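You operate a simulated robot arm through the tools that you are given. There is no shell and no other tool.

You are at the controls of a simulated robot arm. One attempt, no reset.

## Task
Answer the line that is calling, put it on hold and hang up.
Fine: lay the handset on the mat; that line's key once, HOLD once; handset back in its cradle.

It is judged by the outcome, as a careful person would: the job done as asked, and still so three seconds after it is handed in. It fails if anything else is knocked over, pushed out of place, dropped, spilled or broken.

## Robot
A 6-joint arm with a three-finger gripper, fixed in place. Base frame: the origin is on the floor under the middle of its stand, x ahead of it, y to its left, z up. Readings come in m, degrees, newtons and seconds.
It reaches about 1.213 m from its shoulder. Its first joint turns from -166.0 to 166.0 degrees. Payload 4.89 kg.
The tool frame sits at the grasp point between the pads (the TCP): z along the fingers, y along the line on which they close. The tips reach 0.03 m beyond it. The gripper opens to 0.164 m; its body begins 0.125 m behind the TCP.
Orientation is that of the tool frame in the base frame, as a unit quaternion [x, y, z, w]. With the fingers straight down and closing along the base's y, the tool's x points along the base's -x, its y along +y and its z along -z.

## Interface
- The arm moves only by the tool move_arm. Its argument "rows" is a list of rows, each a list of 7 numbers: the closure in counts, from 0 (fully open) to 255 (shut), then the shift along the tool's x, y, z in m, then the turn, a rotation vector about the tool's x, y, z in degrees. In form: [[hand, x, y, z, ax, ay, az], ...]. A call has 1 to 20 rows; each row is the pose to reach, as a shift and turn from the pose commanded when the call began, along the tool's axes at that moment. A row lasts 0.2 s, in which the tool goes at most 0.05 m and 8.6 degrees; a call with a longer step from one row to the next is refused whole, and so is a gripper value outside its range. A pose out of reach is approached as far as the arm can. The call stops where the force on the tool passes 40 N (or 10 N more than at its start, if that is more) or the arm is blocked; 0.2 s more then pass. The fingers move at their own pace (about 0.108 m/s each) and stop on an object; they squeeze with about 39 N. The grip force told is the motor's: it shows also when the fingers shut on nothing. Time passes only in rows, and 0.2 s behind the last, so rows that repeat a pose let the fingers close. The reply holds the time, the measured pose of the TCP, the force on the tool along the base axes, the opening and the grip force, in the units named above and with some noise, with the torque about the TCP (base axes, N m) and any sound that the robot's microphone picked up.
- Cameras (640 x 400 px; columns grow to the right, rows downward): "scene" is fixed at [0.0505, -0.4986, 1.5383]; the picture's right is [0.42, -0.91, 0.00], its down [-0.63, -0.30, -0.72] and it looks along [0.65, 0.31, -0.69] (base axes); focal length 352 px, centre (320, 200). "wrist" rides on the gripper at [0.076, -0.002, -0.152] in the tool frame; the picture's right is [0.02, 1.00, 0.00], its down [-0.88, 0.02, -0.47] and it looks along [-0.47, 0.01, 0.88] (tool axes); focal length 247 px, centre (320, 200). There is no depth. A picture from a camera that has moved, and an enlarged one, comes with that camera's place and axes in the base frame and with its lens.
- grab_frame(camera): a new picture of that camera. No time passes.
- raise_lower(by): moves the trunk up (or, below 0, down) by that many m; the arm rides with it, the base frame stays. It gives what a move gives, with no picture.
- inspect(camera, box): a new picture of the part [left, top, right, bottom] of that camera's present view, enlarged. No time passes.
- sign_off(): hands the job in; it is judged then, once.

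Nothing tells you positions but the pictures and the camera data. Unless the task says otherwise, let go and move clear before handing in.

The tools are called after "Request:" as name(argument=value, ...) on one line, values as JSON. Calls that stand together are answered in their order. move_arm: Moves the arm, as the interface text tells. Its arguments: {"type":"object","properties":{"rows":{"type":"array","items":{"type":"array","items":{"type":"number"}}}},"required":["rows"]} The other tools are called the same way: raise_lower (by) moves the trunk up or down; grab_frame (camera) takes a picture; inspect (camera, box) takes an enlarged picture of a part of a camera's view; sign_off () hands the job in.

At the start:

```text
time: 0.0
position: [0.5827, 0.149, 1.137]
tool_rot: [0.0, 1.0, 0.0, 0.0]
wrist_force: [-0.2, 0.1, 0.0]
wrist_torque: [-0.01, -0.01, 0.03]
finger_gap: 0.1641
finger_force: 0.0
trunk travel left (down, up): [-0.175, 0.215]
```

scene: 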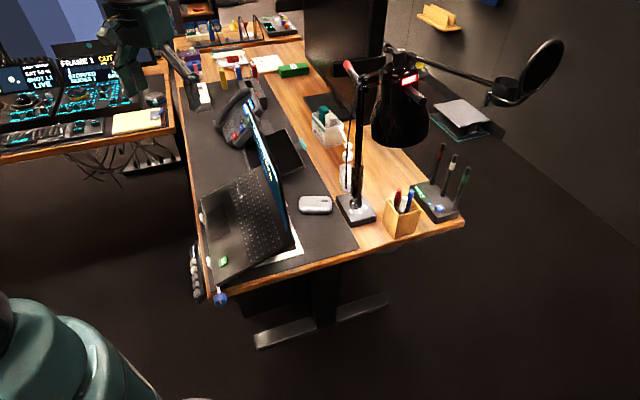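
wrist: 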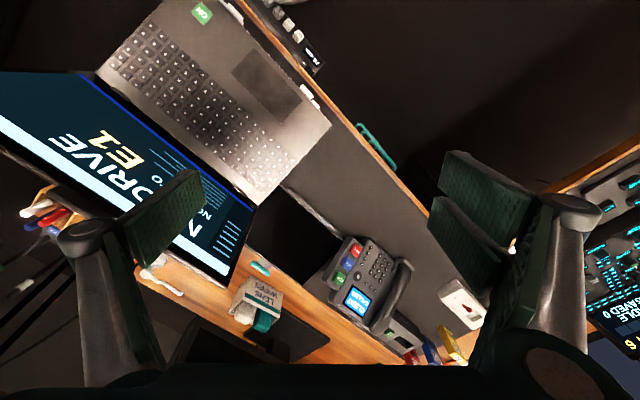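

I see a desk with a laptop, a phone beyond it, and a lamp; the phone sits left of the laptop. I'll take enlarged views of the phone before moving.

Request:
inspect(camera="wrist", box=[300, 210, 460, 370])

Request:
inspect(camera="scene", box=[160, 60, 320, 180])

```text
2.50 times, centred on (380, 290) of wrist
camera zoom: at [0.5058, 0.1479, 1.2897], right [-0.02, 1.0, 0.0], down [0.88, 0.02, 0.47], along [0.47, 0.01, -0.88], focal length 617 px, centre (170, -25)
```

zoom: 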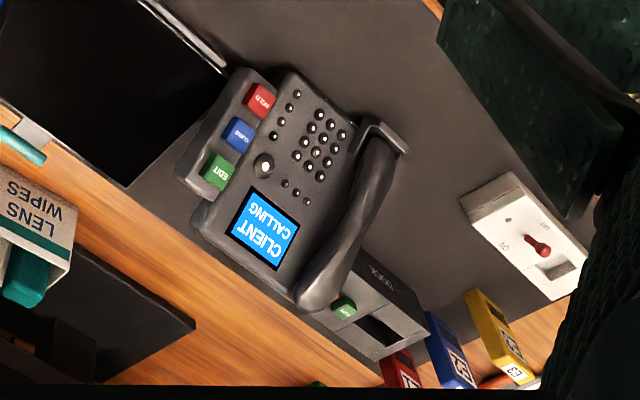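

```text
3.33 times, centred on (240, 120) of scene
camera zoom: at [0.0505, -0.4986, 1.5383], right [0.42, -0.91, 0.0], down [-0.63, -0.3, -0.72], along [0.65, 0.31, -0.69], focal length 1175 px, centre (587, 467)
```

zoom: 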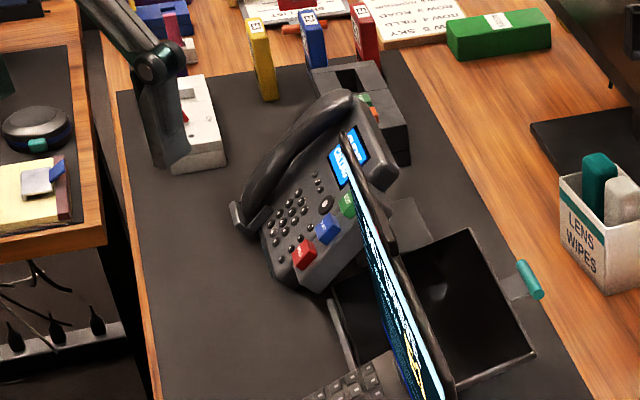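

The phone's screen says "CLIENT CALLING", and three coloured keys sit on its right side module (red HOLD, a blue one, and a green one). I'll read the labels more closely.

Request:
inspect(camera="wrist", box=[340, 235, 390, 285])

Request:
inspect(camera="scene", box=[210, 75, 270, 135])

Request:
inspect(camera="wrist", box=[330, 230, 430, 330])

```text
8.00 times, centred on (365, 260) of wrist
camera zoom: at [0.5058, 0.1479, 1.2897], right [-0.02, 1.0, 0.0], down [0.88, 0.02, 0.47], along [0.47, 0.01, -0.88], focal length 1976 px, centre (-40, -280)
```

zoom: 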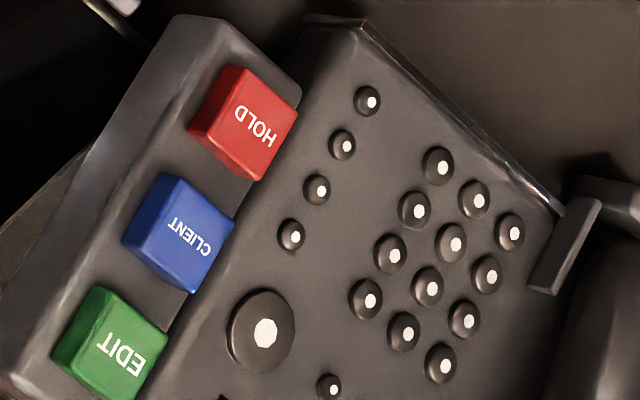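

```text
6.67 times, centred on (240, 105) of scene
camera zoom: at [0.0505, -0.4986, 1.5383], right [0.42, -0.91, 0.0], down [-0.63, -0.3, -0.72], along [0.65, 0.31, -0.69], focal length 2350 px, centre (853, 833)
```

zoom: 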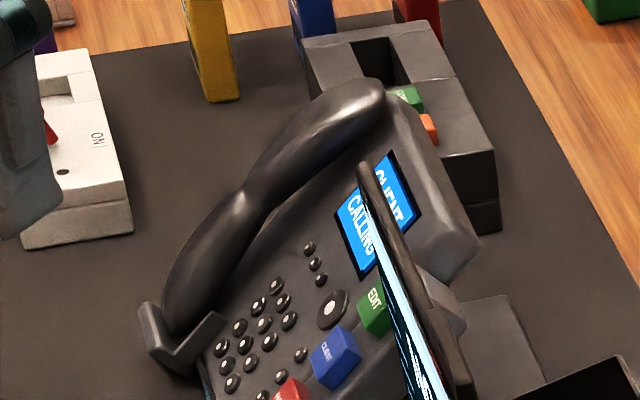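

```text
4.00 times, centred on (380, 280) of wrist
camera zoom: at [0.5058, 0.1479, 1.2897], right [-0.02, 1.0, 0.0], down [0.88, 0.02, 0.47], along [0.47, 0.01, -0.88], focal length 988 px, centre (80, -120)
```

zoom: 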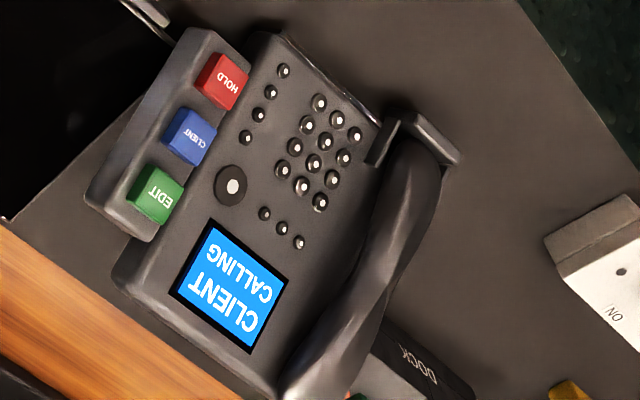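

The calling line is the blue CLIENT key; HOLD is the red one in front of it. The phone is near x≈0.92, y≈0.25, z≈0.85, so I'll move above it for a better look.

Request:
move_arm(rows=[[0, -0.03, 0.025, 0, 0, 0, 0], [0, -0.06, 0.05, 0, 0, 0, 0], [0, -0.09, 0.075, 0, 0, 0, 0], [0, -0.12, 0.1, 0, 0, 0, 0], [0, -0.14, 0.12, 0, 0, 0, 0]])

Request:
grab_frame(camera="wrist")

Request:
grab_frame(camera="scene")

```text
time: 1.2
position: [0.7231, 0.2697, 1.1374]
tool_rot: [0.0, 1.0, 0.0, 0.0]
wrist_force: [-1.0, -0.8, 0.3]
wrist_torque: [0.08, -0.08, 0.03]
finger_gap: 0.1637
finger_force: 0.1
trunk travel left (down, up): [-0.175, 0.215]
```

```text
taken
camera wrist: at [0.6465, 0.2676, 1.2899], right [-0.02, 1.0, 0.0], down [0.88, 0.02, 0.47], along [0.47, 0.01, -0.88], focal length 247 px, centre (320, 200)
```

wrist: 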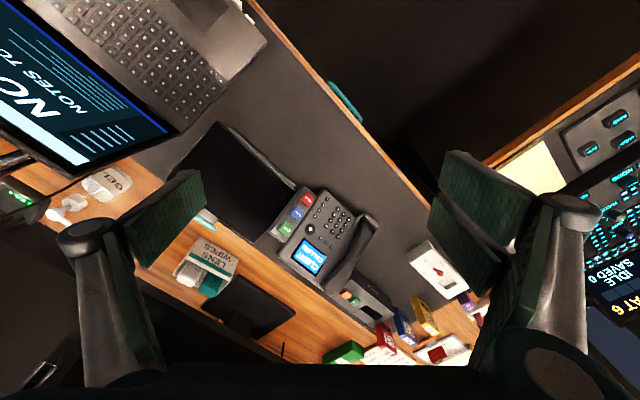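

```text
taken
```

scene: 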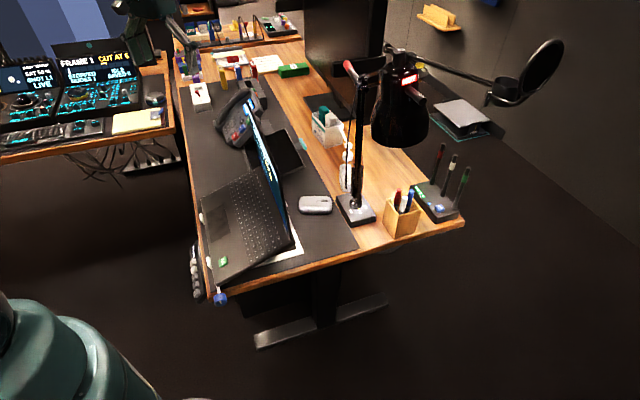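

I have a clearer view of the phone now. I'll zoom in on it from here to locate its parts.

Request:
inspect(camera="wrist", box=[260, 170, 400, 310])

Request:
inspect(camera="wrist", box=[320, 200, 390, 270])

Request:
inspect(camera="scene", box=[195, 70, 275, 150])

```text
2.86 times, centred on (330, 240) of wrist
camera zoom: at [0.6465, 0.2676, 1.2899], right [-0.02, 1.0, 0.0], down [0.88, 0.02, 0.47], along [0.47, 0.01, -0.88], focal length 706 px, centre (291, 86)
```

zoom: 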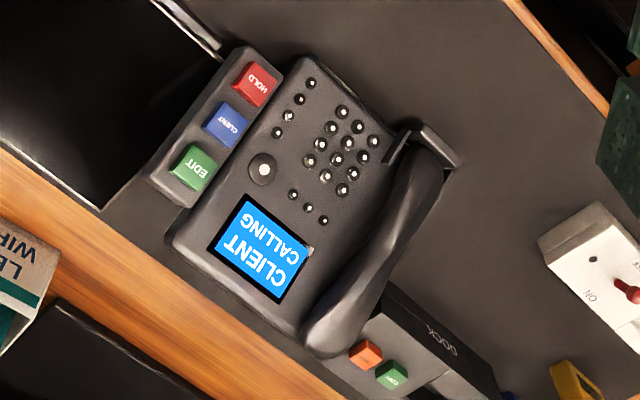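

```text
5.71 times, centred on (355, 235) of wrist
camera zoom: at [0.6465, 0.2676, 1.2899], right [-0.02, 1.0, 0.0], down [0.88, 0.02, 0.47], along [0.47, 0.01, -0.88], focal length 1411 px, centre (120, 0)
```

zoom: 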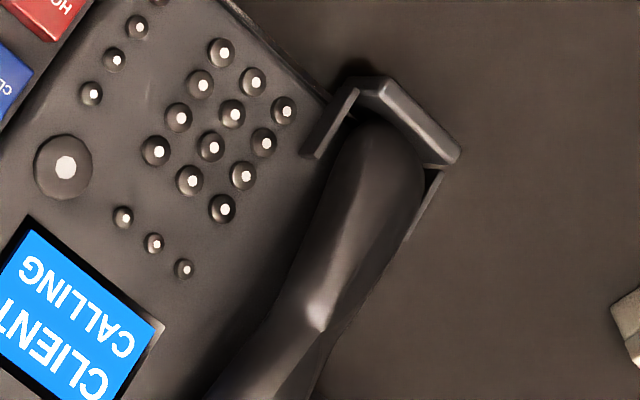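

```text
5.00 times, centred on (235, 110) of scene
camera zoom: at [0.0505, -0.4986, 1.5383], right [0.42, -0.91, 0.0], down [-0.63, -0.3, -0.72], along [0.65, 0.31, -0.69], focal length 1762 px, centre (745, 650)
```

zoom: 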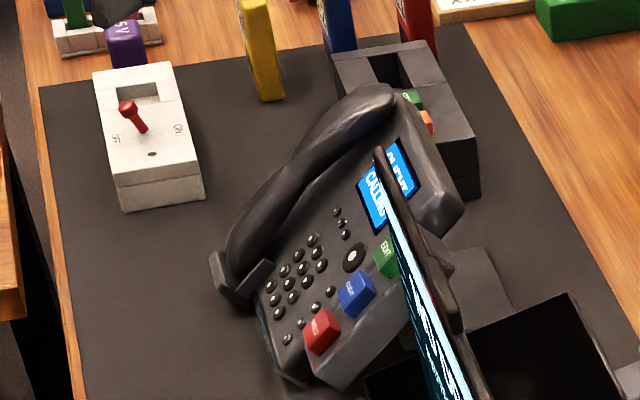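

The phone's face looks tilted by about 30° and yawed about -30°, with the handset lying in a lip on its left side. Before planning I'll close the hand in free air to see the shape of the fingertips.

Request:
move_arm(rows=[[255, 0, 0, 0, 0, 0, 0], [255, 0, 0, 0, 0, 0, 0], [255, 0, 0, 0, 0, 0, 0], [255, 0, 0, 0, 0, 0, 0], [255, 0, 0, 0, 0, 0, 0]])

Request:
grab_frame(camera="wrist")

Request:
inspect(camera="wrist", box=[180, 100, 460, 380])

Request:
inspect(camera="scene", box=[90, 0, 270, 120])

```text
time: 2.4
position: [0.7243, 0.2694, 1.1372]
tool_rot: [0.0, 1.0, 0.0, 0.0]
wrist_force: [-0.1, 0.6, 0.4]
wrist_torque: [0.0, 0.01, 0.0]
finger_gap: 0.0001
finger_force: 39.0
trunk travel left (down, up): [-0.175, 0.215]
```

```text
taken
camera wrist: at [0.6464, 0.2677, 1.2898], right [-0.02, 1.0, 0.0], down [0.88, 0.02, 0.47], along [0.47, 0.01, -0.88], focal length 247 px, centre (320, 200)
```

wrist: 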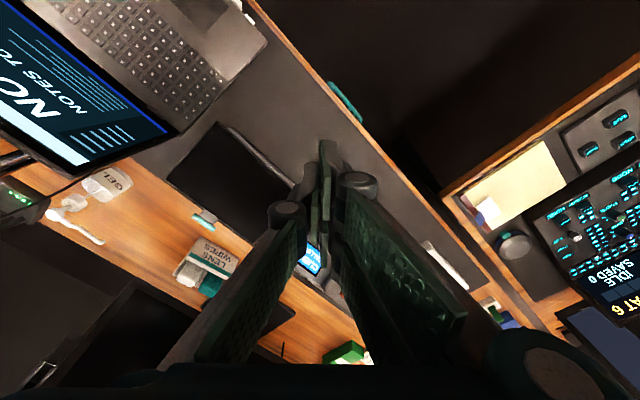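

```text
1.43 times, centred on (320, 240) of wrist
camera zoom: at [0.6464, 0.2677, 1.2898], right [-0.02, 1.0, 0.0], down [0.88, 0.02, 0.47], along [0.47, 0.01, -0.88], focal length 353 px, centre (320, 143)
```

zoom: 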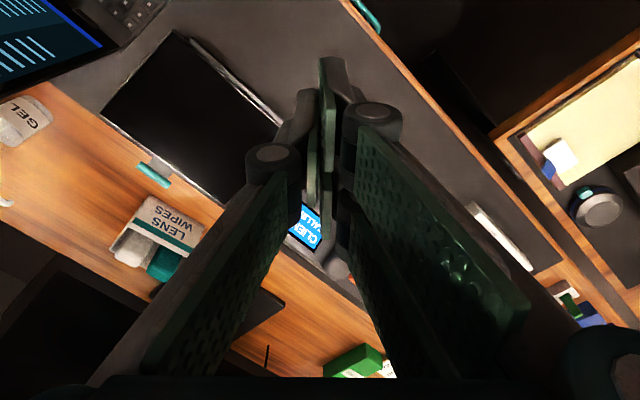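

```text
3.33 times, centred on (180, 60) of scene
camera zoom: at [0.0505, -0.4986, 1.5383], right [0.42, -0.91, 0.0], down [-0.63, -0.3, -0.72], along [0.65, 0.31, -0.69], focal length 1175 px, centre (787, 667)
```

zoom: 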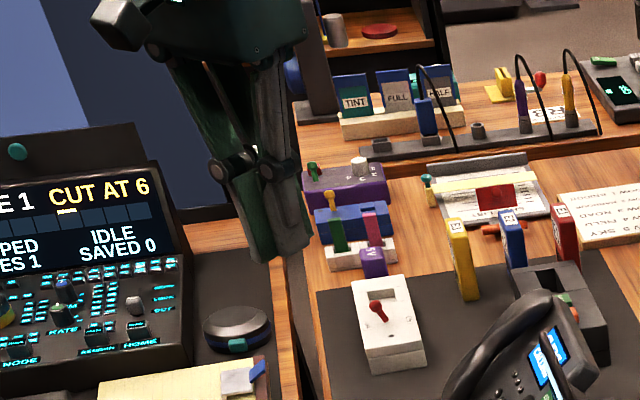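

The fingertips close to a block roughly 5–6 cm by 3 cm: a pair on the tool's +y side and a single one on -y. Next I'll open the hand, yaw it to line up with the phone, and move nearer.

Request:
move_arm(rows=[[0, -0.03, 0.022, 0.0, 0, 0, 7.5], [0, -0.06, 0.045, 0.0, 0, 0, 15], [0, -0.09, 0.067, 0.0, 0, 0, 22.5], [0, -0.12, 0.09, 0.0, 0, 0, 30], [0, -0.12, 0.09, 0.0, 0, 0, 30]])

Request:
grab_frame(camera="wrist")

Request:
inspect(camera="wrist", box=[220, 100, 420, 300])

```text
time: 3.6
position: [0.8441, 0.3606, 1.1375]
tool_rot: [0.259, 0.966, 0.0, 0.0]
wrist_force: [0.9, 1.0, -0.3]
wrist_torque: [-0.04, 0.1, 0.01]
finger_gap: 0.1639
finger_force: 0.0
trunk travel left (down, up): [-0.175, 0.215]
```

```text
taken
camera wrist: at [0.7756, 0.3972, 1.289], right [0.48, 0.88, 0.0], down [0.77, -0.42, 0.47], along [0.41, -0.23, -0.88], focal length 247 px, centre (320, 200)
```

wrist: 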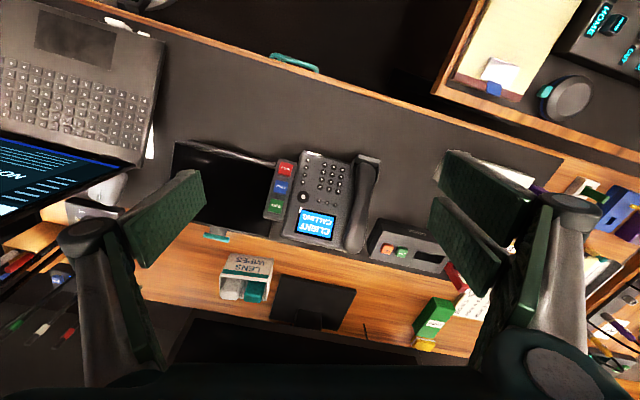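

```text
2.00 times, centred on (320, 200) of wrist
camera zoom: at [0.7756, 0.3972, 1.289], right [0.48, 0.88, 0.0], down [0.77, -0.42, 0.47], along [0.41, -0.23, -0.88], focal length 494 px, centre (320, 200)
```

zoom: 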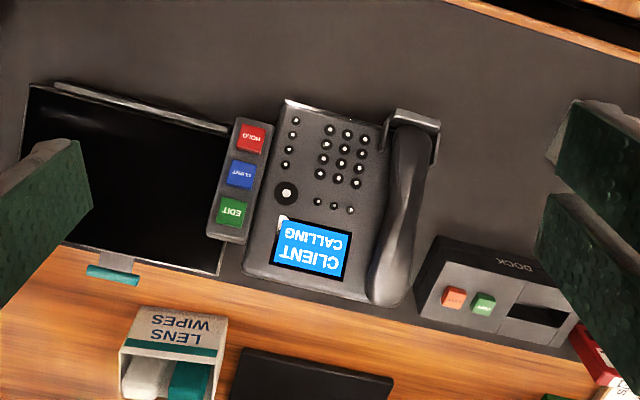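

Triangulating the keys and the screen puts the phone's yaw near -44° and its face tilt near 42°. HOLD is at ≈(0.902, 0.244, 0.807), CLIENT at ≈(0.922, 0.225, 0.837), and the handset's middle at ≈(1.04, 0.35, 0.83). I'll turn the tool square to the phone face to refine these.

Request:
move_arm(rows=[[0, 0.0, 0.035, 0.019, 0, 0, 7.0], [0, 0.0, 0.07, 0.038, 0, 0, 14.0], [0, 0.0, 0.07, 0.038, 0, 0, 14.0]])

```text
time: 4.4
position: [0.8783, 0.4205, 1.098]
tool_rot: [0.375, 0.927, 0.0, 0.0]
wrist_force: [1.9, 0.6, -1.2]
wrist_torque: [-0.04, 0.13, 0.01]
finger_gap: 0.164
finger_force: 0.1
trunk travel left (down, up): [-0.175, 0.215]
```

The yaw is set. Now I'll tilt the tool about its y axis while easing over the handset.

Request:
move_arm(rows=[[0, 0.0, 0.01, 0.011, 0, -7, 0], [0, 0.0, 0.02, 0.022, 0, -14, 0], [0, 0.0, 0.03, 0.034, 0, -21, 0], [0, 0.0, 0.04, 0.045, 0, -28, 0], [0, 0.0, 0.05, 0.056, 0, -35, 0], [0, 0.0, 0.06, 0.068, 0, -42, 0], [0, 0.0, 0.06, 0.068, 0, -42, 0]])

Request:
grab_frame(camera="wrist")

Request:
inspect(camera="wrist", box=[180, 100, 420, 340])

Request:
grab_frame(camera="scene")

```text
time: 6.0
position: [0.9199, 0.4639, 1.0312]
tool_rot: [0.349, 0.866, -0.134, 0.333]
wrist_force: [0.5, 0.9, 0.3]
wrist_torque: [-0.04, -0.03, -0.05]
finger_gap: 0.1638
finger_force: 0.0
trunk travel left (down, up): [-0.175, 0.215]
```

```text
taken
camera wrist: at [0.8034, 0.5728, 1.0926], right [0.68, 0.73, -0.01], down [0.26, -0.22, 0.94], along [0.68, -0.65, -0.34], focal length 247 px, centre (320, 200)
```

wrist: 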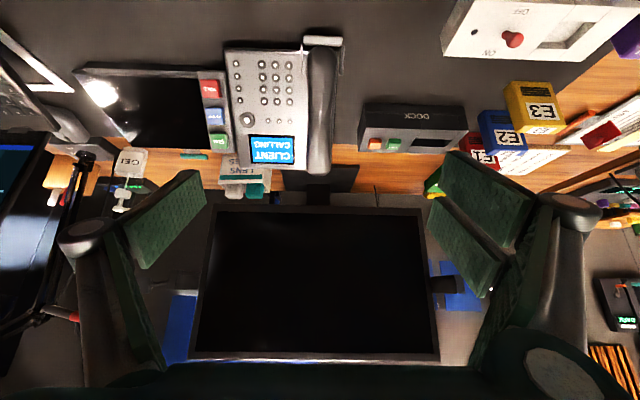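

```text
1.67 times, centred on (300, 220) of wrist
camera zoom: at [0.8034, 0.5728, 1.0926], right [0.68, 0.73, -0.01], down [0.26, -0.22, 0.94], along [0.68, -0.65, -0.34], focal length 412 px, centre (353, 167)
```

zoom: 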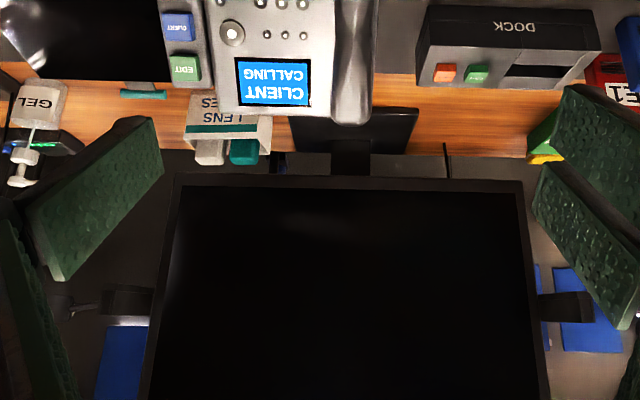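

```text
taken
```

scene: 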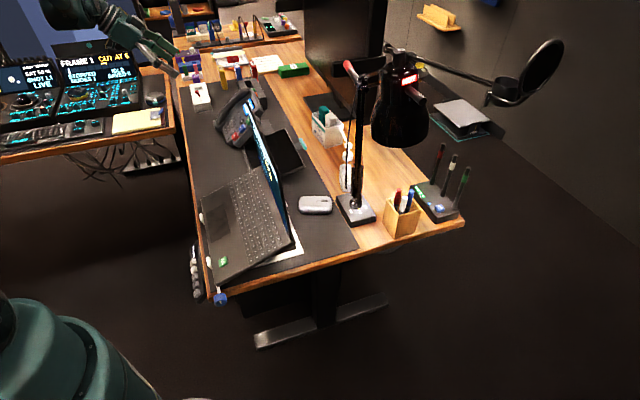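

The view is now nearly square on: the phone is at the top of the picture, with a monitor behind it. I'll zoom in on the handset and the keys.

Request:
inspect(camera="wrist", box=[190, 20, 370, 200])

Request:
inspect(camera="wrist", box=[280, 25, 360, 105])

Request:
inspect(camera="wrist", box=[280, 105, 360, 185])

```text
2.22 times, centred on (280, 110) of wrist
camera zoom: at [0.8034, 0.5728, 1.0926], right [0.68, 0.73, -0.01], down [0.26, -0.22, 0.94], along [0.68, -0.65, -0.34], focal length 549 px, centre (409, 400)
```

zoom: 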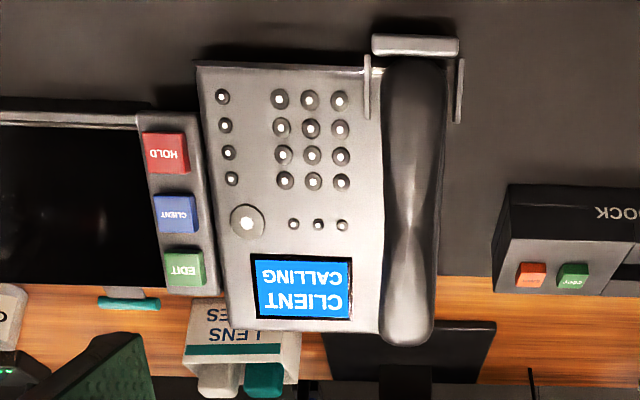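

```text
5.00 times, centred on (320, 65) of wrist
camera zoom: at [0.8034, 0.5728, 1.0926], right [0.68, 0.73, -0.01], down [0.26, -0.22, 0.94], along [0.68, -0.65, -0.34], focal length 1235 px, centre (320, 875)
```

zoom: 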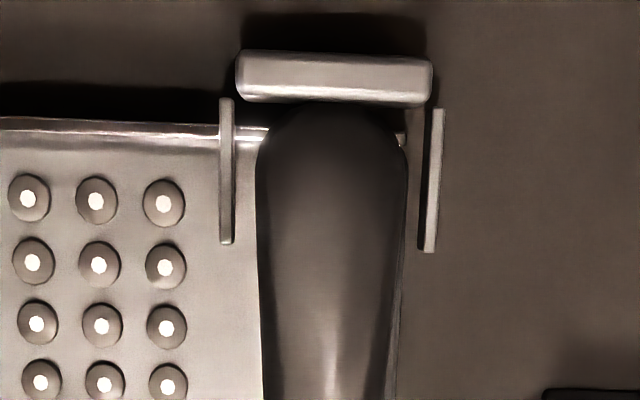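

```text
5.00 times, centred on (320, 145) of wrist
camera zoom: at [0.8034, 0.5728, 1.0926], right [0.68, 0.73, -0.01], down [0.26, -0.22, 0.94], along [0.68, -0.65, -0.34], focal length 1235 px, centre (320, 475)
```

zoom: 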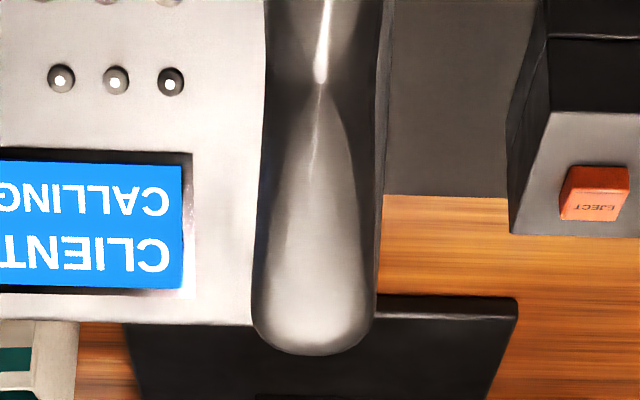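

Now I have a precise picture: the handset is about 19 cm long and 4 cm wide at its waist, and it lies straight ahead of the tool, about 0.24 m along its z. I'll narrow the opening to about 7 cm and come partway in.

Request:
move_arm(rows=[[146, 0.002, 0.0, 0.035, 0, 0, 1], [146, 0.004, 0.0, 0.07, 0, 0, 1], [146, 0.006, 0.0, 0.105, 0, 0, 1], [146, 0.008, 0.0, 0.14, 0, 0, 1], [146, 0.008, 0.0, 0.15, 0, 0, 1], [146, 0.008, 0.0, 0.15, 0, 0, 1]])

Request:
grab_frame(camera="wrist")

Request:
inspect(camera="scene", box=[170, 40, 290, 160])

```text
time: 7.4
position: [0.9867, 0.3973, 0.915]
tool_rot: [0.358, 0.862, -0.132, 0.333]
wrist_force: [0.0, -0.2, -0.6]
wrist_torque: [-0.09, -0.01, -0.03]
finger_gap: 0.0702
finger_force: 0.1
trunk travel left (down, up): [-0.175, 0.215]
```

```text
taken
camera wrist: at [0.8724, 0.5074, 0.9758], right [0.69, 0.72, 0.0], down [0.25, -0.23, 0.94], along [0.68, -0.65, -0.34], focal length 247 px, centre (320, 200)
```

wrist: 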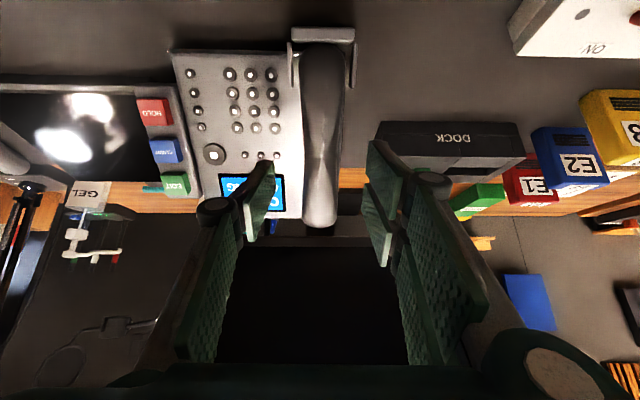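

```text
3.33 times, centred on (230, 100) of scene
camera zoom: at [0.0505, -0.4986, 1.5383], right [0.42, -0.91, 0.0], down [-0.63, -0.3, -0.72], along [0.65, 0.31, -0.69], focal length 1175 px, centre (620, 533)
```

zoom: 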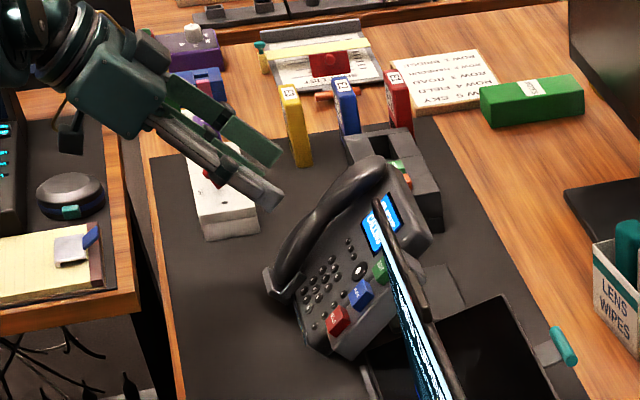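

The fingers straddle the handset's line. I'll zoom in to refine the remaining distance before descending.

Request:
inspect(camera="wrist", box=[240, 20, 400, 180])

Request:
inspect(camera="wrist", box=[270, 120, 370, 220])

Request:
inspect(camera="scene", box=[205, 75, 265, 135])

```text
2.50 times, centred on (320, 100) of wrist
camera zoom: at [0.8724, 0.5074, 0.9758], right [0.69, 0.72, 0.0], down [0.25, -0.23, 0.94], along [0.68, -0.65, -0.34], focal length 617 px, centre (320, 450)
```

zoom: 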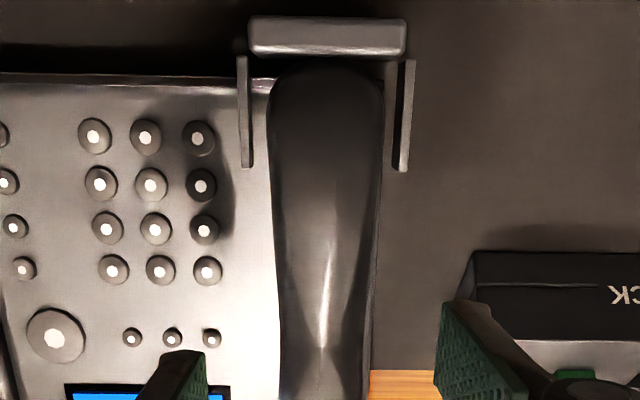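

```text
4.00 times, centred on (320, 170) of wrist
camera zoom: at [0.8724, 0.5074, 0.9758], right [0.69, 0.72, 0.0], down [0.25, -0.23, 0.94], along [0.68, -0.65, -0.34], focal length 988 px, centre (320, 320)
```

zoom: 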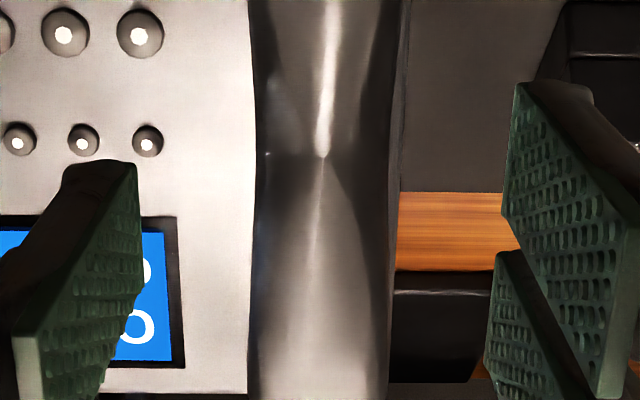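

```text
6.67 times, centred on (235, 105) of scene
camera zoom: at [0.0505, -0.4986, 1.5383], right [0.42, -0.91, 0.0], down [-0.63, -0.3, -0.72], along [0.65, 0.31, -0.69], focal length 2350 px, centre (887, 833)
```

zoom: 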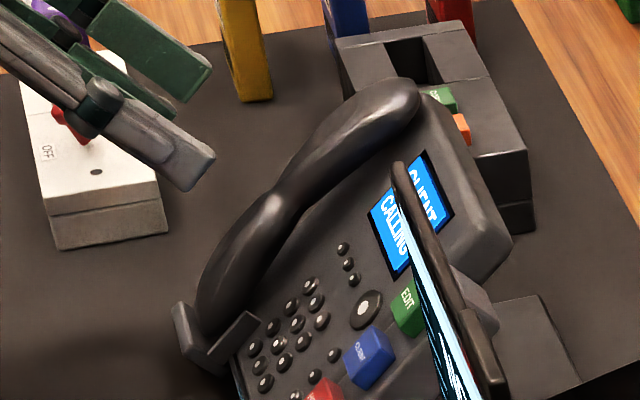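

Scene and wrist rays agree that the waist's top is about 9 cm ahead of the TCP. I'll go in 5 cm, check, and then do the last part slowly.

Request:
move_arm(rows=[[146, 0, 0, 0.02, 0, 0, 0], [146, 0, 0, 0.04, 0, 0, 0], [146, 0, 0, 0.055, 0, 0, 0], [146, 0, 0, 0.055, 0, 0, 0]])

Request:
grab_frame(camera="wrist")

Request:
inspect(camera="scene", box=[195, 65, 275, 145])

Request:
inspect(camera="wrist", box=[260, 110, 380, 230])

```text
time: 8.4
position: [1.0144, 0.3718, 0.8733]
tool_rot: [0.357, 0.863, -0.131, 0.333]
wrist_force: [-0.1, -0.4, -0.4]
wrist_torque: [-0.06, -0.03, -0.02]
finger_gap: 0.0699
finger_force: 0.0
trunk travel left (down, up): [-0.175, 0.215]
```

```text
taken
camera wrist: at [0.8989, 0.4825, 0.9355], right [0.69, 0.72, 0.0], down [0.25, -0.23, 0.94], along [0.68, -0.65, -0.34], focal length 247 px, centre (320, 200)
```

wrist: 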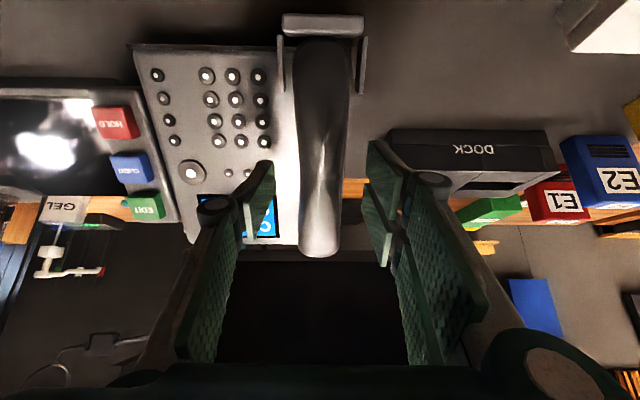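

```text
5.00 times, centred on (235, 105) of scene
camera zoom: at [0.0505, -0.4986, 1.5383], right [0.42, -0.91, 0.0], down [-0.63, -0.3, -0.72], along [0.65, 0.31, -0.69], focal length 1762 px, centre (745, 675)
```

zoom: 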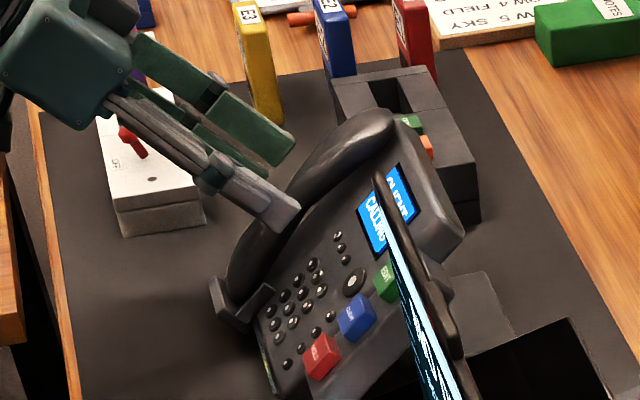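

```text
3.33 times, centred on (320, 170) of wrist
camera zoom: at [0.8989, 0.4825, 0.9355], right [0.69, 0.72, 0.0], down [0.25, -0.23, 0.94], along [0.68, -0.65, -0.34], focal length 823 px, centre (320, 300)
```

zoom: 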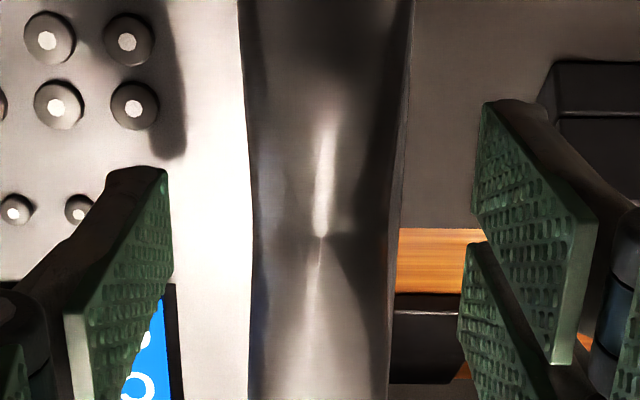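

The tips are now just above the handset's waist and straddle it evenly. I'll go in another 2 cm in small steps.

Request:
move_arm(rows=[[146, 0, 0, 0.007, 0, 0, 0], [146, 0, 0, 0.014, 0, 0, 0], [146, 0, 0, 0.02, 0, 0, 0], [146, 0, 0, 0.02, 0, 0, 0]])

Request:
inspect(camera="scene", box=[205, 75, 265, 135])

Request:
inspect(camera="wrist", box=[240, 120, 400, 280])

```text
time: 9.4
position: [1.0237, 0.3632, 0.8581]
tool_rot: [0.358, 0.863, -0.131, 0.333]
wrist_force: [-0.9, 0.5, -0.6]
wrist_torque: [-0.02, -0.01, 0.01]
finger_gap: 0.0698
finger_force: 0.1
trunk travel left (down, up): [-0.175, 0.215]
```

```text
6.67 times, centred on (235, 105) of scene
camera zoom: at [0.0505, -0.4986, 1.5383], right [0.42, -0.91, 0.0], down [-0.63, -0.3, -0.72], along [0.65, 0.31, -0.69], focal length 2350 px, centre (887, 833)
```

zoom: 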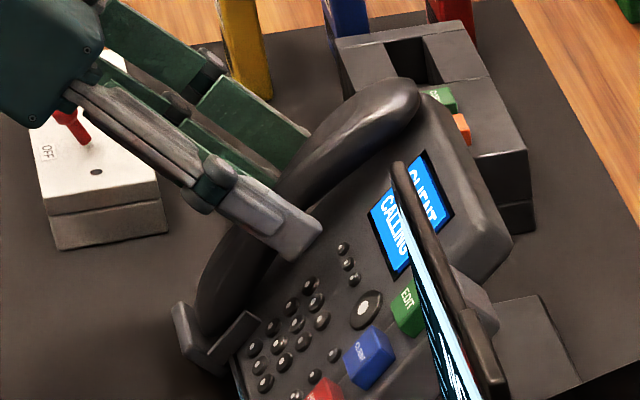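

```text
2.50 times, centred on (320, 200) of wrist
camera zoom: at [0.9087, 0.4729, 0.9208], right [0.69, 0.72, 0.0], down [0.25, -0.23, 0.94], along [0.68, -0.65, -0.34], focal length 617 px, centre (320, 200)
```

zoom: 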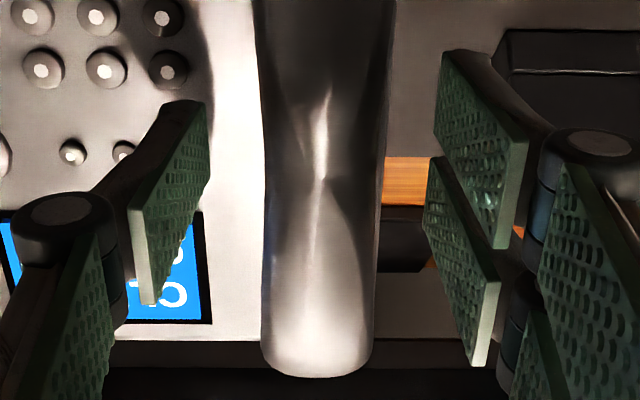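

The tips are about 1.3 cm below the handset's top and 1.5 cm above the phone's face. I'll go 7 mm further and close on the handset.

Request:
move_arm(rows=[[146, 0, 0, 0.004, 0, 0, 0], [146, 0, 0, 0.007, 0, 0, 0], [180, 0, 0, 0.007, 0, 0, 0], [200, 0, 0, 0.007, 0, 0, 0], [255, 0, 0, 0.007, 0, 0, 0], [255, 0, 0, 0.007, 0, 0, 0], [255, 0, 0, 0.007, 0, 0, 0]])

Request:
inspect(camera="scene", box=[205, 75, 265, 135])

Request:
inspect(camera="wrist", box=[240, 120, 400, 280])

```text
time: 11.0
position: [1.0267, 0.3594, 0.8534]
tool_rot: [0.357, 0.862, -0.132, 0.334]
wrist_force: [0.6, -0.5, 1.3]
wrist_torque: [-0.03, 0.01, -0.03]
finger_gap: 0.0329
finger_force: 39.3
trunk travel left (down, up): [-0.175, 0.215]
```

```text
6.67 times, centred on (235, 105) of scene
camera zoom: at [0.0505, -0.4986, 1.5383], right [0.42, -0.91, 0.0], down [-0.63, -0.3, -0.72], along [0.65, 0.31, -0.69], focal length 2350 px, centre (887, 833)
```

zoom: 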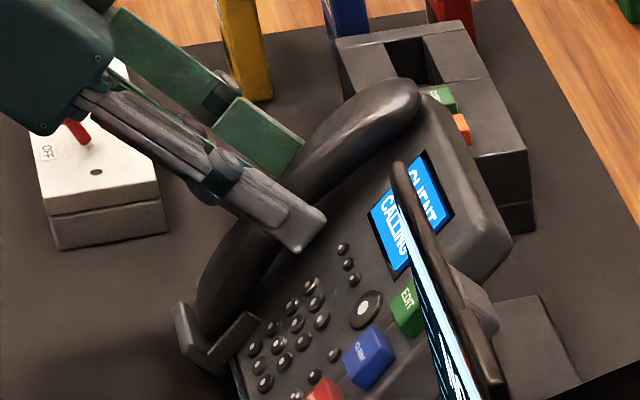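

```text
2.50 times, centred on (320, 200) of wrist
camera zoom: at [0.9118, 0.4697, 0.9157], right [0.69, 0.72, 0.0], down [0.25, -0.23, 0.94], along [0.68, -0.65, -0.34], focal length 617 px, centre (320, 200)
```

zoom: 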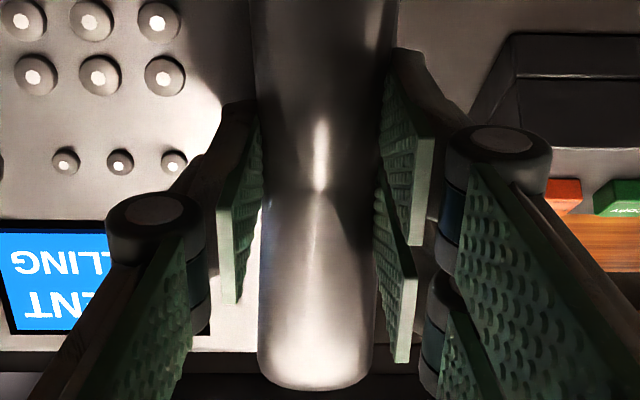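

The handset is gripped with a 33 mm opening, and the phone hasn't moved. I'll lift it straight off along the face normal, slowly, and check that the phone stays put.

Request:
move_arm(rows=[[255, 0, 0, -0.006, 0, 0, 0], [255, 0, 0, -0.012, 0, 0, 0], [255, 0, 0, -0.02, 0, 0, 0], [255, 0, 0, -0.03, 0, 0, 0], [255, 0, 0, -0.04, 0, 0, 0], [255, 0, 0, -0.04, 0, 0, 0]])

Request:
inspect(camera="scene", box=[195, 65, 275, 145])

Request:
grab_frame(camera="wrist")

```text
time: 12.4
position: [1.0081, 0.3785, 0.8831]
tool_rot: [0.357, 0.863, -0.131, 0.333]
wrist_force: [0.0, -0.4, -2.1]
wrist_torque: [0.02, 0.01, -0.02]
finger_gap: 0.0329
finger_force: 39.0
trunk travel left (down, up): [-0.175, 0.215]
```

```text
5.00 times, centred on (235, 105) of scene
camera zoom: at [0.0505, -0.4986, 1.5383], right [0.42, -0.91, 0.0], down [-0.63, -0.3, -0.72], along [0.65, 0.31, -0.69], focal length 1762 px, centre (745, 675)
```

zoom: 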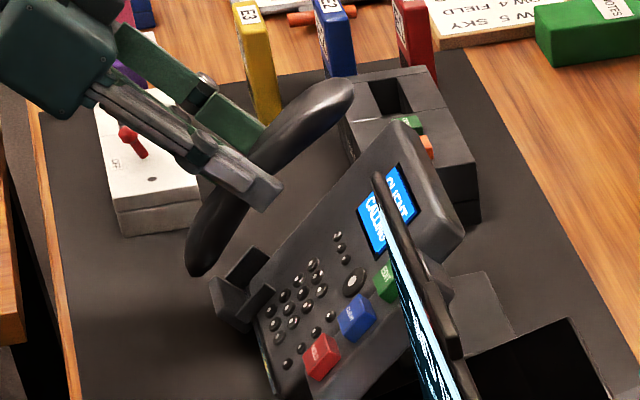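

```text
taken
camera wrist: at [0.8922, 0.4884, 0.9452], right [0.69, 0.72, 0.0], down [0.25, -0.23, 0.94], along [0.68, -0.65, -0.34], focal length 247 px, centre (320, 200)
```

wrist: 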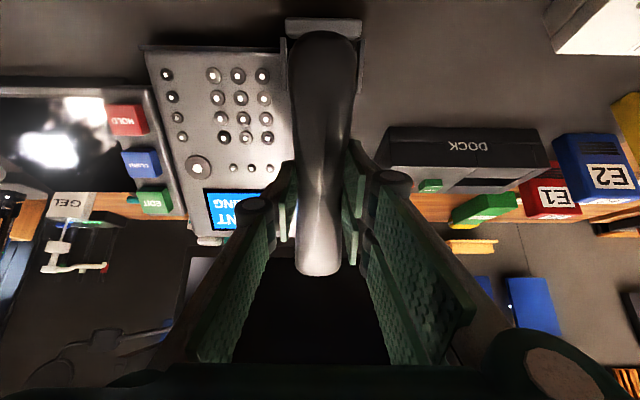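

It came off cleanly, weighs about 2 N, has no cord, and the phone is unmoved. Now I'll carry it up and to the phone's left, over the free mat between the phone and the white switch box.

Request:
move_arm(rows=[[255, 0, 0, -0.03, 0, 0, 0], [255, 0, 0.02, -0.06, 0, 0, 0], [255, 0, 0.05, -0.08, 0, 0, 0], [255, 0, 0.085, -0.09, 0, 0, 0], [255, 0, 0.1, -0.09, 0, 0, 0], [255, 0, 0.1, -0.09, 0, 0, 0]])

Request:
grab_frame(camera="wrist")

Request:
inspect(camera="scene", box=[170, 40, 290, 160])

```text
time: 13.8
position: [1.0347, 0.4916, 0.9518]
tool_rot: [0.356, 0.863, -0.131, 0.334]
wrist_force: [0.3, 0.6, -1.9]
wrist_torque: [-0.03, 0.01, -0.02]
finger_gap: 0.0329
finger_force: 39.6
trunk travel left (down, up): [-0.175, 0.215]
```

```text
taken
camera wrist: at [0.9199, 0.601, 1.0137], right [0.69, 0.72, 0.0], down [0.25, -0.23, 0.94], along [0.68, -0.65, -0.34], focal length 247 px, centre (320, 200)
```

wrist: 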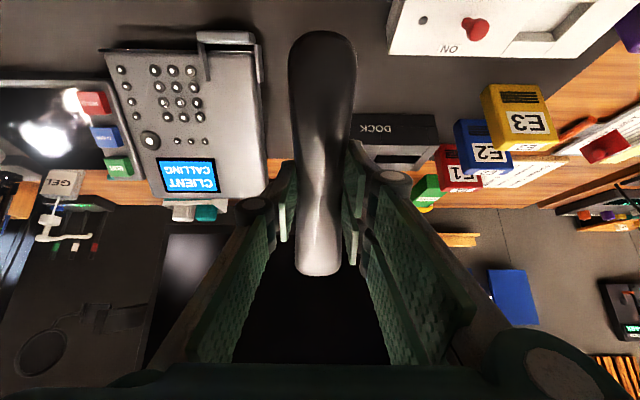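

```text
3.33 times, centred on (230, 100) of scene
camera zoom: at [0.0505, -0.4986, 1.5383], right [0.42, -0.91, 0.0], down [-0.63, -0.3, -0.72], along [0.65, 0.31, -0.69], focal length 1175 px, centre (620, 533)
```

zoom: 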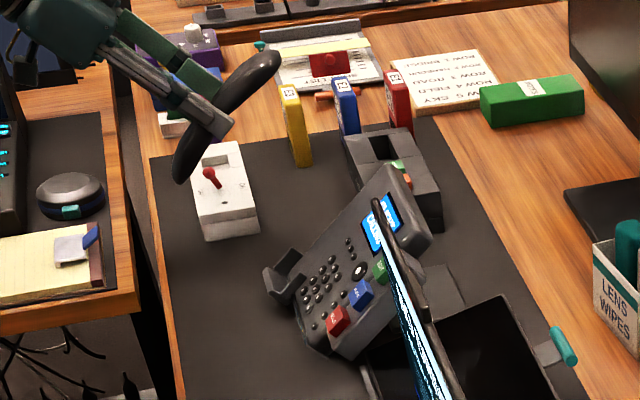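

The phone is undisturbed and the mat on its left is clear. Now I'll level the handset by undoing the tilt.

Request:
move_arm(rows=[[255, 0, 0, 0, 0, 7, 0], [255, 0, 0, 0, 0, 14, 0], [255, 0, 0, 0, 0, 21, 0], [255, 0, 0, 0, 0, 28, 0], [255, 0, 0, 0, 0, 35, 0], [255, 0, 0, 0, 0, 42, 0], [255, 0, 0, 0, 0, 42, 0]])

Request:
grab_frame(camera="wrist")

Request:
inspect(camera="scene", box=[150, 30, 290, 170])

```text
time: 15.4
position: [1.0351, 0.4897, 0.9512]
tool_rot: [0.381, 0.925, 0.006, 0.001]
wrist_force: [-0.5, -0.1, -1.5]
wrist_torque: [0.05, 0.01, 0.02]
finger_gap: 0.033
finger_force: 39.5
trunk travel left (down, up): [-0.175, 0.215]
```

```text
taken
camera wrist: at [0.9777, 0.5417, 1.1038], right [0.69, 0.72, 0.01], down [0.64, -0.61, 0.47], along [0.35, -0.32, -0.88], focal length 247 px, centre (320, 200)
```

wrist: 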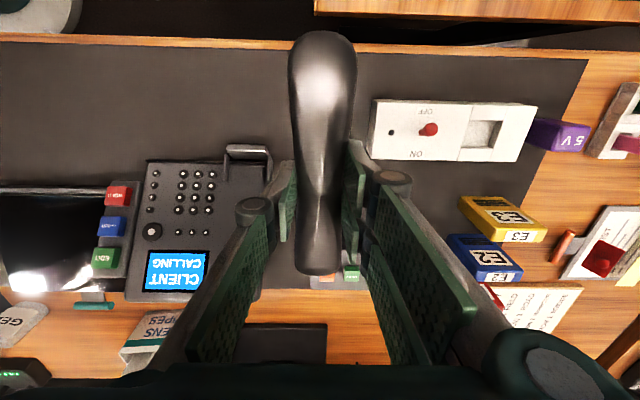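

```text
2.86 times, centred on (220, 100) of scene
camera zoom: at [0.0505, -0.4986, 1.5383], right [0.42, -0.91, 0.0], down [-0.63, -0.3, -0.72], along [0.65, 0.31, -0.69], focal length 1007 px, centre (606, 486)
```

zoom: 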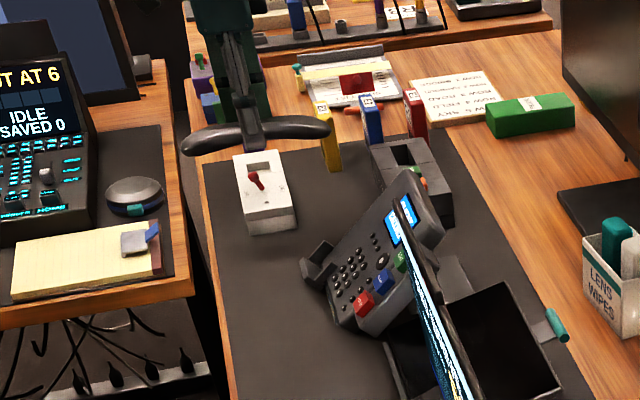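

The handset is level and its spot is bounded: the lip at w≈1.015, the switch box at w≈1.145, the mat's front edge and the dock. I'll centre it in that gap and lower most of the way.

Request:
move_arm(rows=[[255, -0.012, 0.001, 0.01, 0, 0, 0], [255, -0.026, 0.002, 0.03, 0, 0, 0], [255, -0.026, 0.002, 0.06, 0, 0, 0], [255, -0.026, 0.002, 0.09, 0, 0, 0], [255, -0.026, 0.002, 0.11, 0, 0, 0], [255, -0.026, 0.002, 0.11, 0, 0, 0]])

Request:
grab_frame(camera="wrist")

Request:
inspect(camera="scene", box=[180, 50, 280, 150])

```text
time: 16.8
position: [1.056, 0.4753, 0.8404]
tool_rot: [0.379, 0.926, 0.006, 0.003]
wrist_force: [0.3, 0.6, -2.7]
wrist_torque: [0.0, 0.02, -0.03]
finger_gap: 0.0334
finger_force: 39.1
trunk travel left (down, up): [-0.175, 0.215]
```

```text
taken
camera wrist: at [0.9984, 0.5263, 0.9926], right [0.69, 0.73, 0.01], down [0.64, -0.61, 0.47], along [0.35, -0.32, -0.88], focal length 247 px, centre (320, 200)
```

wrist: 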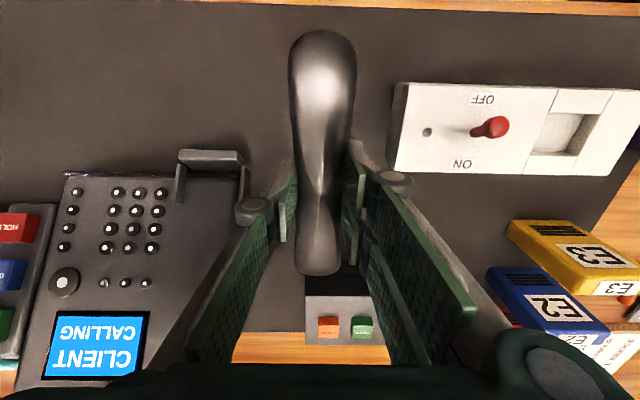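

```text
4.00 times, centred on (230, 100) of scene
camera zoom: at [0.0505, -0.4986, 1.5383], right [0.42, -0.91, 0.0], down [-0.63, -0.3, -0.72], along [0.65, 0.31, -0.69], focal length 1410 px, centre (680, 600)
```

zoom: 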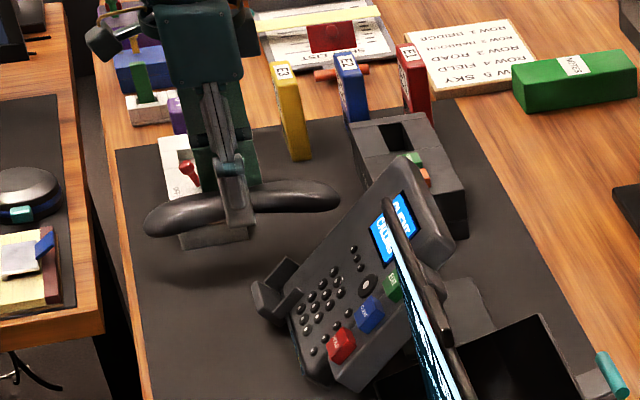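

The handset's far end clears the dock and both sides are clear. I'll lower the last few centimetres, watching the force.

Request:
move_arm(rows=[[255, 0, 0, 0.01, 0, 0, 0], [255, 0, 0, 0.018, 0, 0, 0], [255, 0, 0, 0.024, 0, 0, 0], [255, 0, 0, 0.024, 0, 0, 0]])

Request:
inspect(camera="scene", box=[190, 60, 270, 140])

```text
time: 17.8
position: [1.0551, 0.4754, 0.8172]
tool_rot: [0.38, 0.925, 0.005, 0.003]
wrist_force: [0.3, -0.6, -2.5]
wrist_torque: [0.0, 0.03, -0.01]
finger_gap: 0.0333
finger_force: 38.6
trunk travel left (down, up): [-0.175, 0.215]
```

```text
5.00 times, centred on (230, 100) of scene
camera zoom: at [0.0505, -0.4986, 1.5383], right [0.42, -0.91, 0.0], down [-0.63, -0.3, -0.72], along [0.65, 0.31, -0.69], focal length 1762 px, centre (770, 700)
```

zoom: 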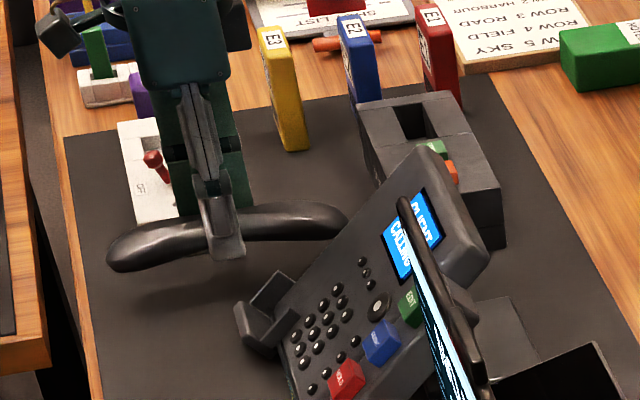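

Still in the air; the shadow shows a small gap below. I'll keep lowering in small steps.

Request:
move_arm(rows=[[255, 0, 0, 0.004, 0, 0, 0], [255, 0, 0, 0.008, 0, 0, 0], [255, 0, 0, 0.011, 0, 0, 0]])

Request:
inspect(camera="scene", box=[190, 60, 270, 140])

```text
time: 18.6
position: [1.0557, 0.4748, 0.8064]
tool_rot: [0.381, 0.925, 0.005, 0.001]
wrist_force: [-0.2, 0.4, -1.2]
wrist_torque: [0.0, 0.01, -0.01]
finger_gap: 0.0331
finger_force: 39.3
trunk travel left (down, up): [-0.175, 0.215]
```

```text
5.00 times, centred on (230, 100) of scene
camera zoom: at [0.0505, -0.4986, 1.5383], right [0.42, -0.91, 0.0], down [-0.63, -0.3, -0.72], along [0.65, 0.31, -0.69], focal length 1762 px, centre (770, 700)
```

zoom: 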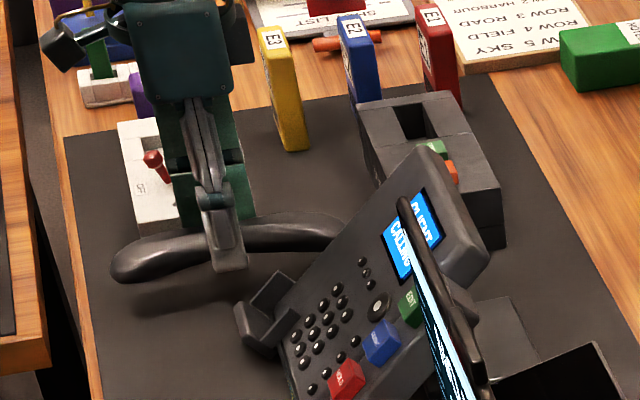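

Request:
move_arm(rows=[[255, 0, 0, 0.002, 0, 0, 0], [255, 0, 0, 0.004, 0, 0, 0], [255, 0, 0, 0.004, 0, 0, 0]])

```text
time: 19.4
position: [1.0556, 0.4754, 0.8029]
tool_rot: [0.381, 0.925, 0.006, 0.002]
wrist_force: [0.6, -1.2, -1.1]
wrist_torque: [0.01, 0.01, 0.01]
finger_gap: 0.033
finger_force: 38.9
trunk travel left (down, up): [-0.175, 0.215]
```

The force reading hasn't clearly changed, so I'll keep creeping down a few millimetres at a time.

Request:
move_arm(rows=[[255, 0, 0, 0.002, 0, 0, 0], [255, 0, 0, 0.004, 0, 0, 0], [255, 0, 0, 0.004, 0, 0, 0]])

Request:
inspect(camera="scene", box=[190, 80, 250, 140])

```text
time: 20.2
position: [1.0555, 0.4751, 0.7976]
tool_rot: [0.38, 0.925, 0.006, 0.003]
wrist_force: [0.3, 0.6, -2.4]
wrist_torque: [0.0, 0.0, 0.0]
finger_gap: 0.033
finger_force: 39.2
trunk travel left (down, up): [-0.175, 0.215]
```

```text
6.67 times, centred on (220, 110) of scene
camera zoom: at [0.0505, -0.4986, 1.5383], right [0.42, -0.91, 0.0], down [-0.63, -0.3, -0.72], along [0.65, 0.31, -0.69], focal length 2350 px, centre (987, 800)
```

zoom: 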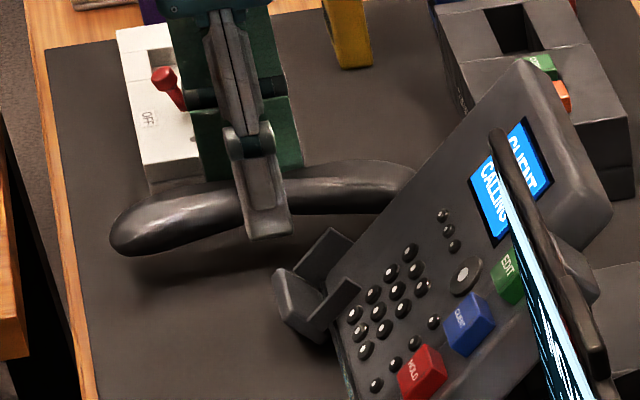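

Request:
move_arm(rows=[[255, 0, 0, 0.003, 0, 0, 0], [255, 0, 0, 0.006, 0, 0, 0], [255, 0, 0, 0.006, 0, 0, 0]])

Request:
inspect(camera="scene", box=[190, 80, 250, 140])

```text
time: 21.0
position: [1.0567, 0.4758, 0.7931]
tool_rot: [0.38, 0.925, 0.005, 0.002]
wrist_force: [-0.3, 0.8, -1.5]
wrist_torque: [-0.01, 0.01, -0.01]
finger_gap: 0.0326
finger_force: 38.7
trunk travel left (down, up): [-0.175, 0.215]
```

```text
6.67 times, centred on (220, 110) of scene
camera zoom: at [0.0505, -0.4986, 1.5383], right [0.42, -0.91, 0.0], down [-0.63, -0.3, -0.72], along [0.65, 0.31, -0.69], focal length 2350 px, centre (987, 800)
```

zoom: 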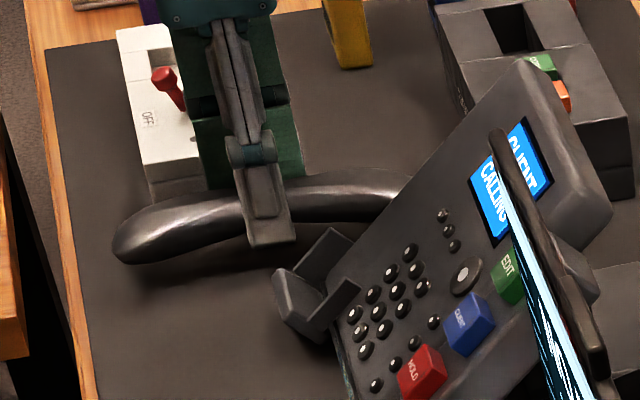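

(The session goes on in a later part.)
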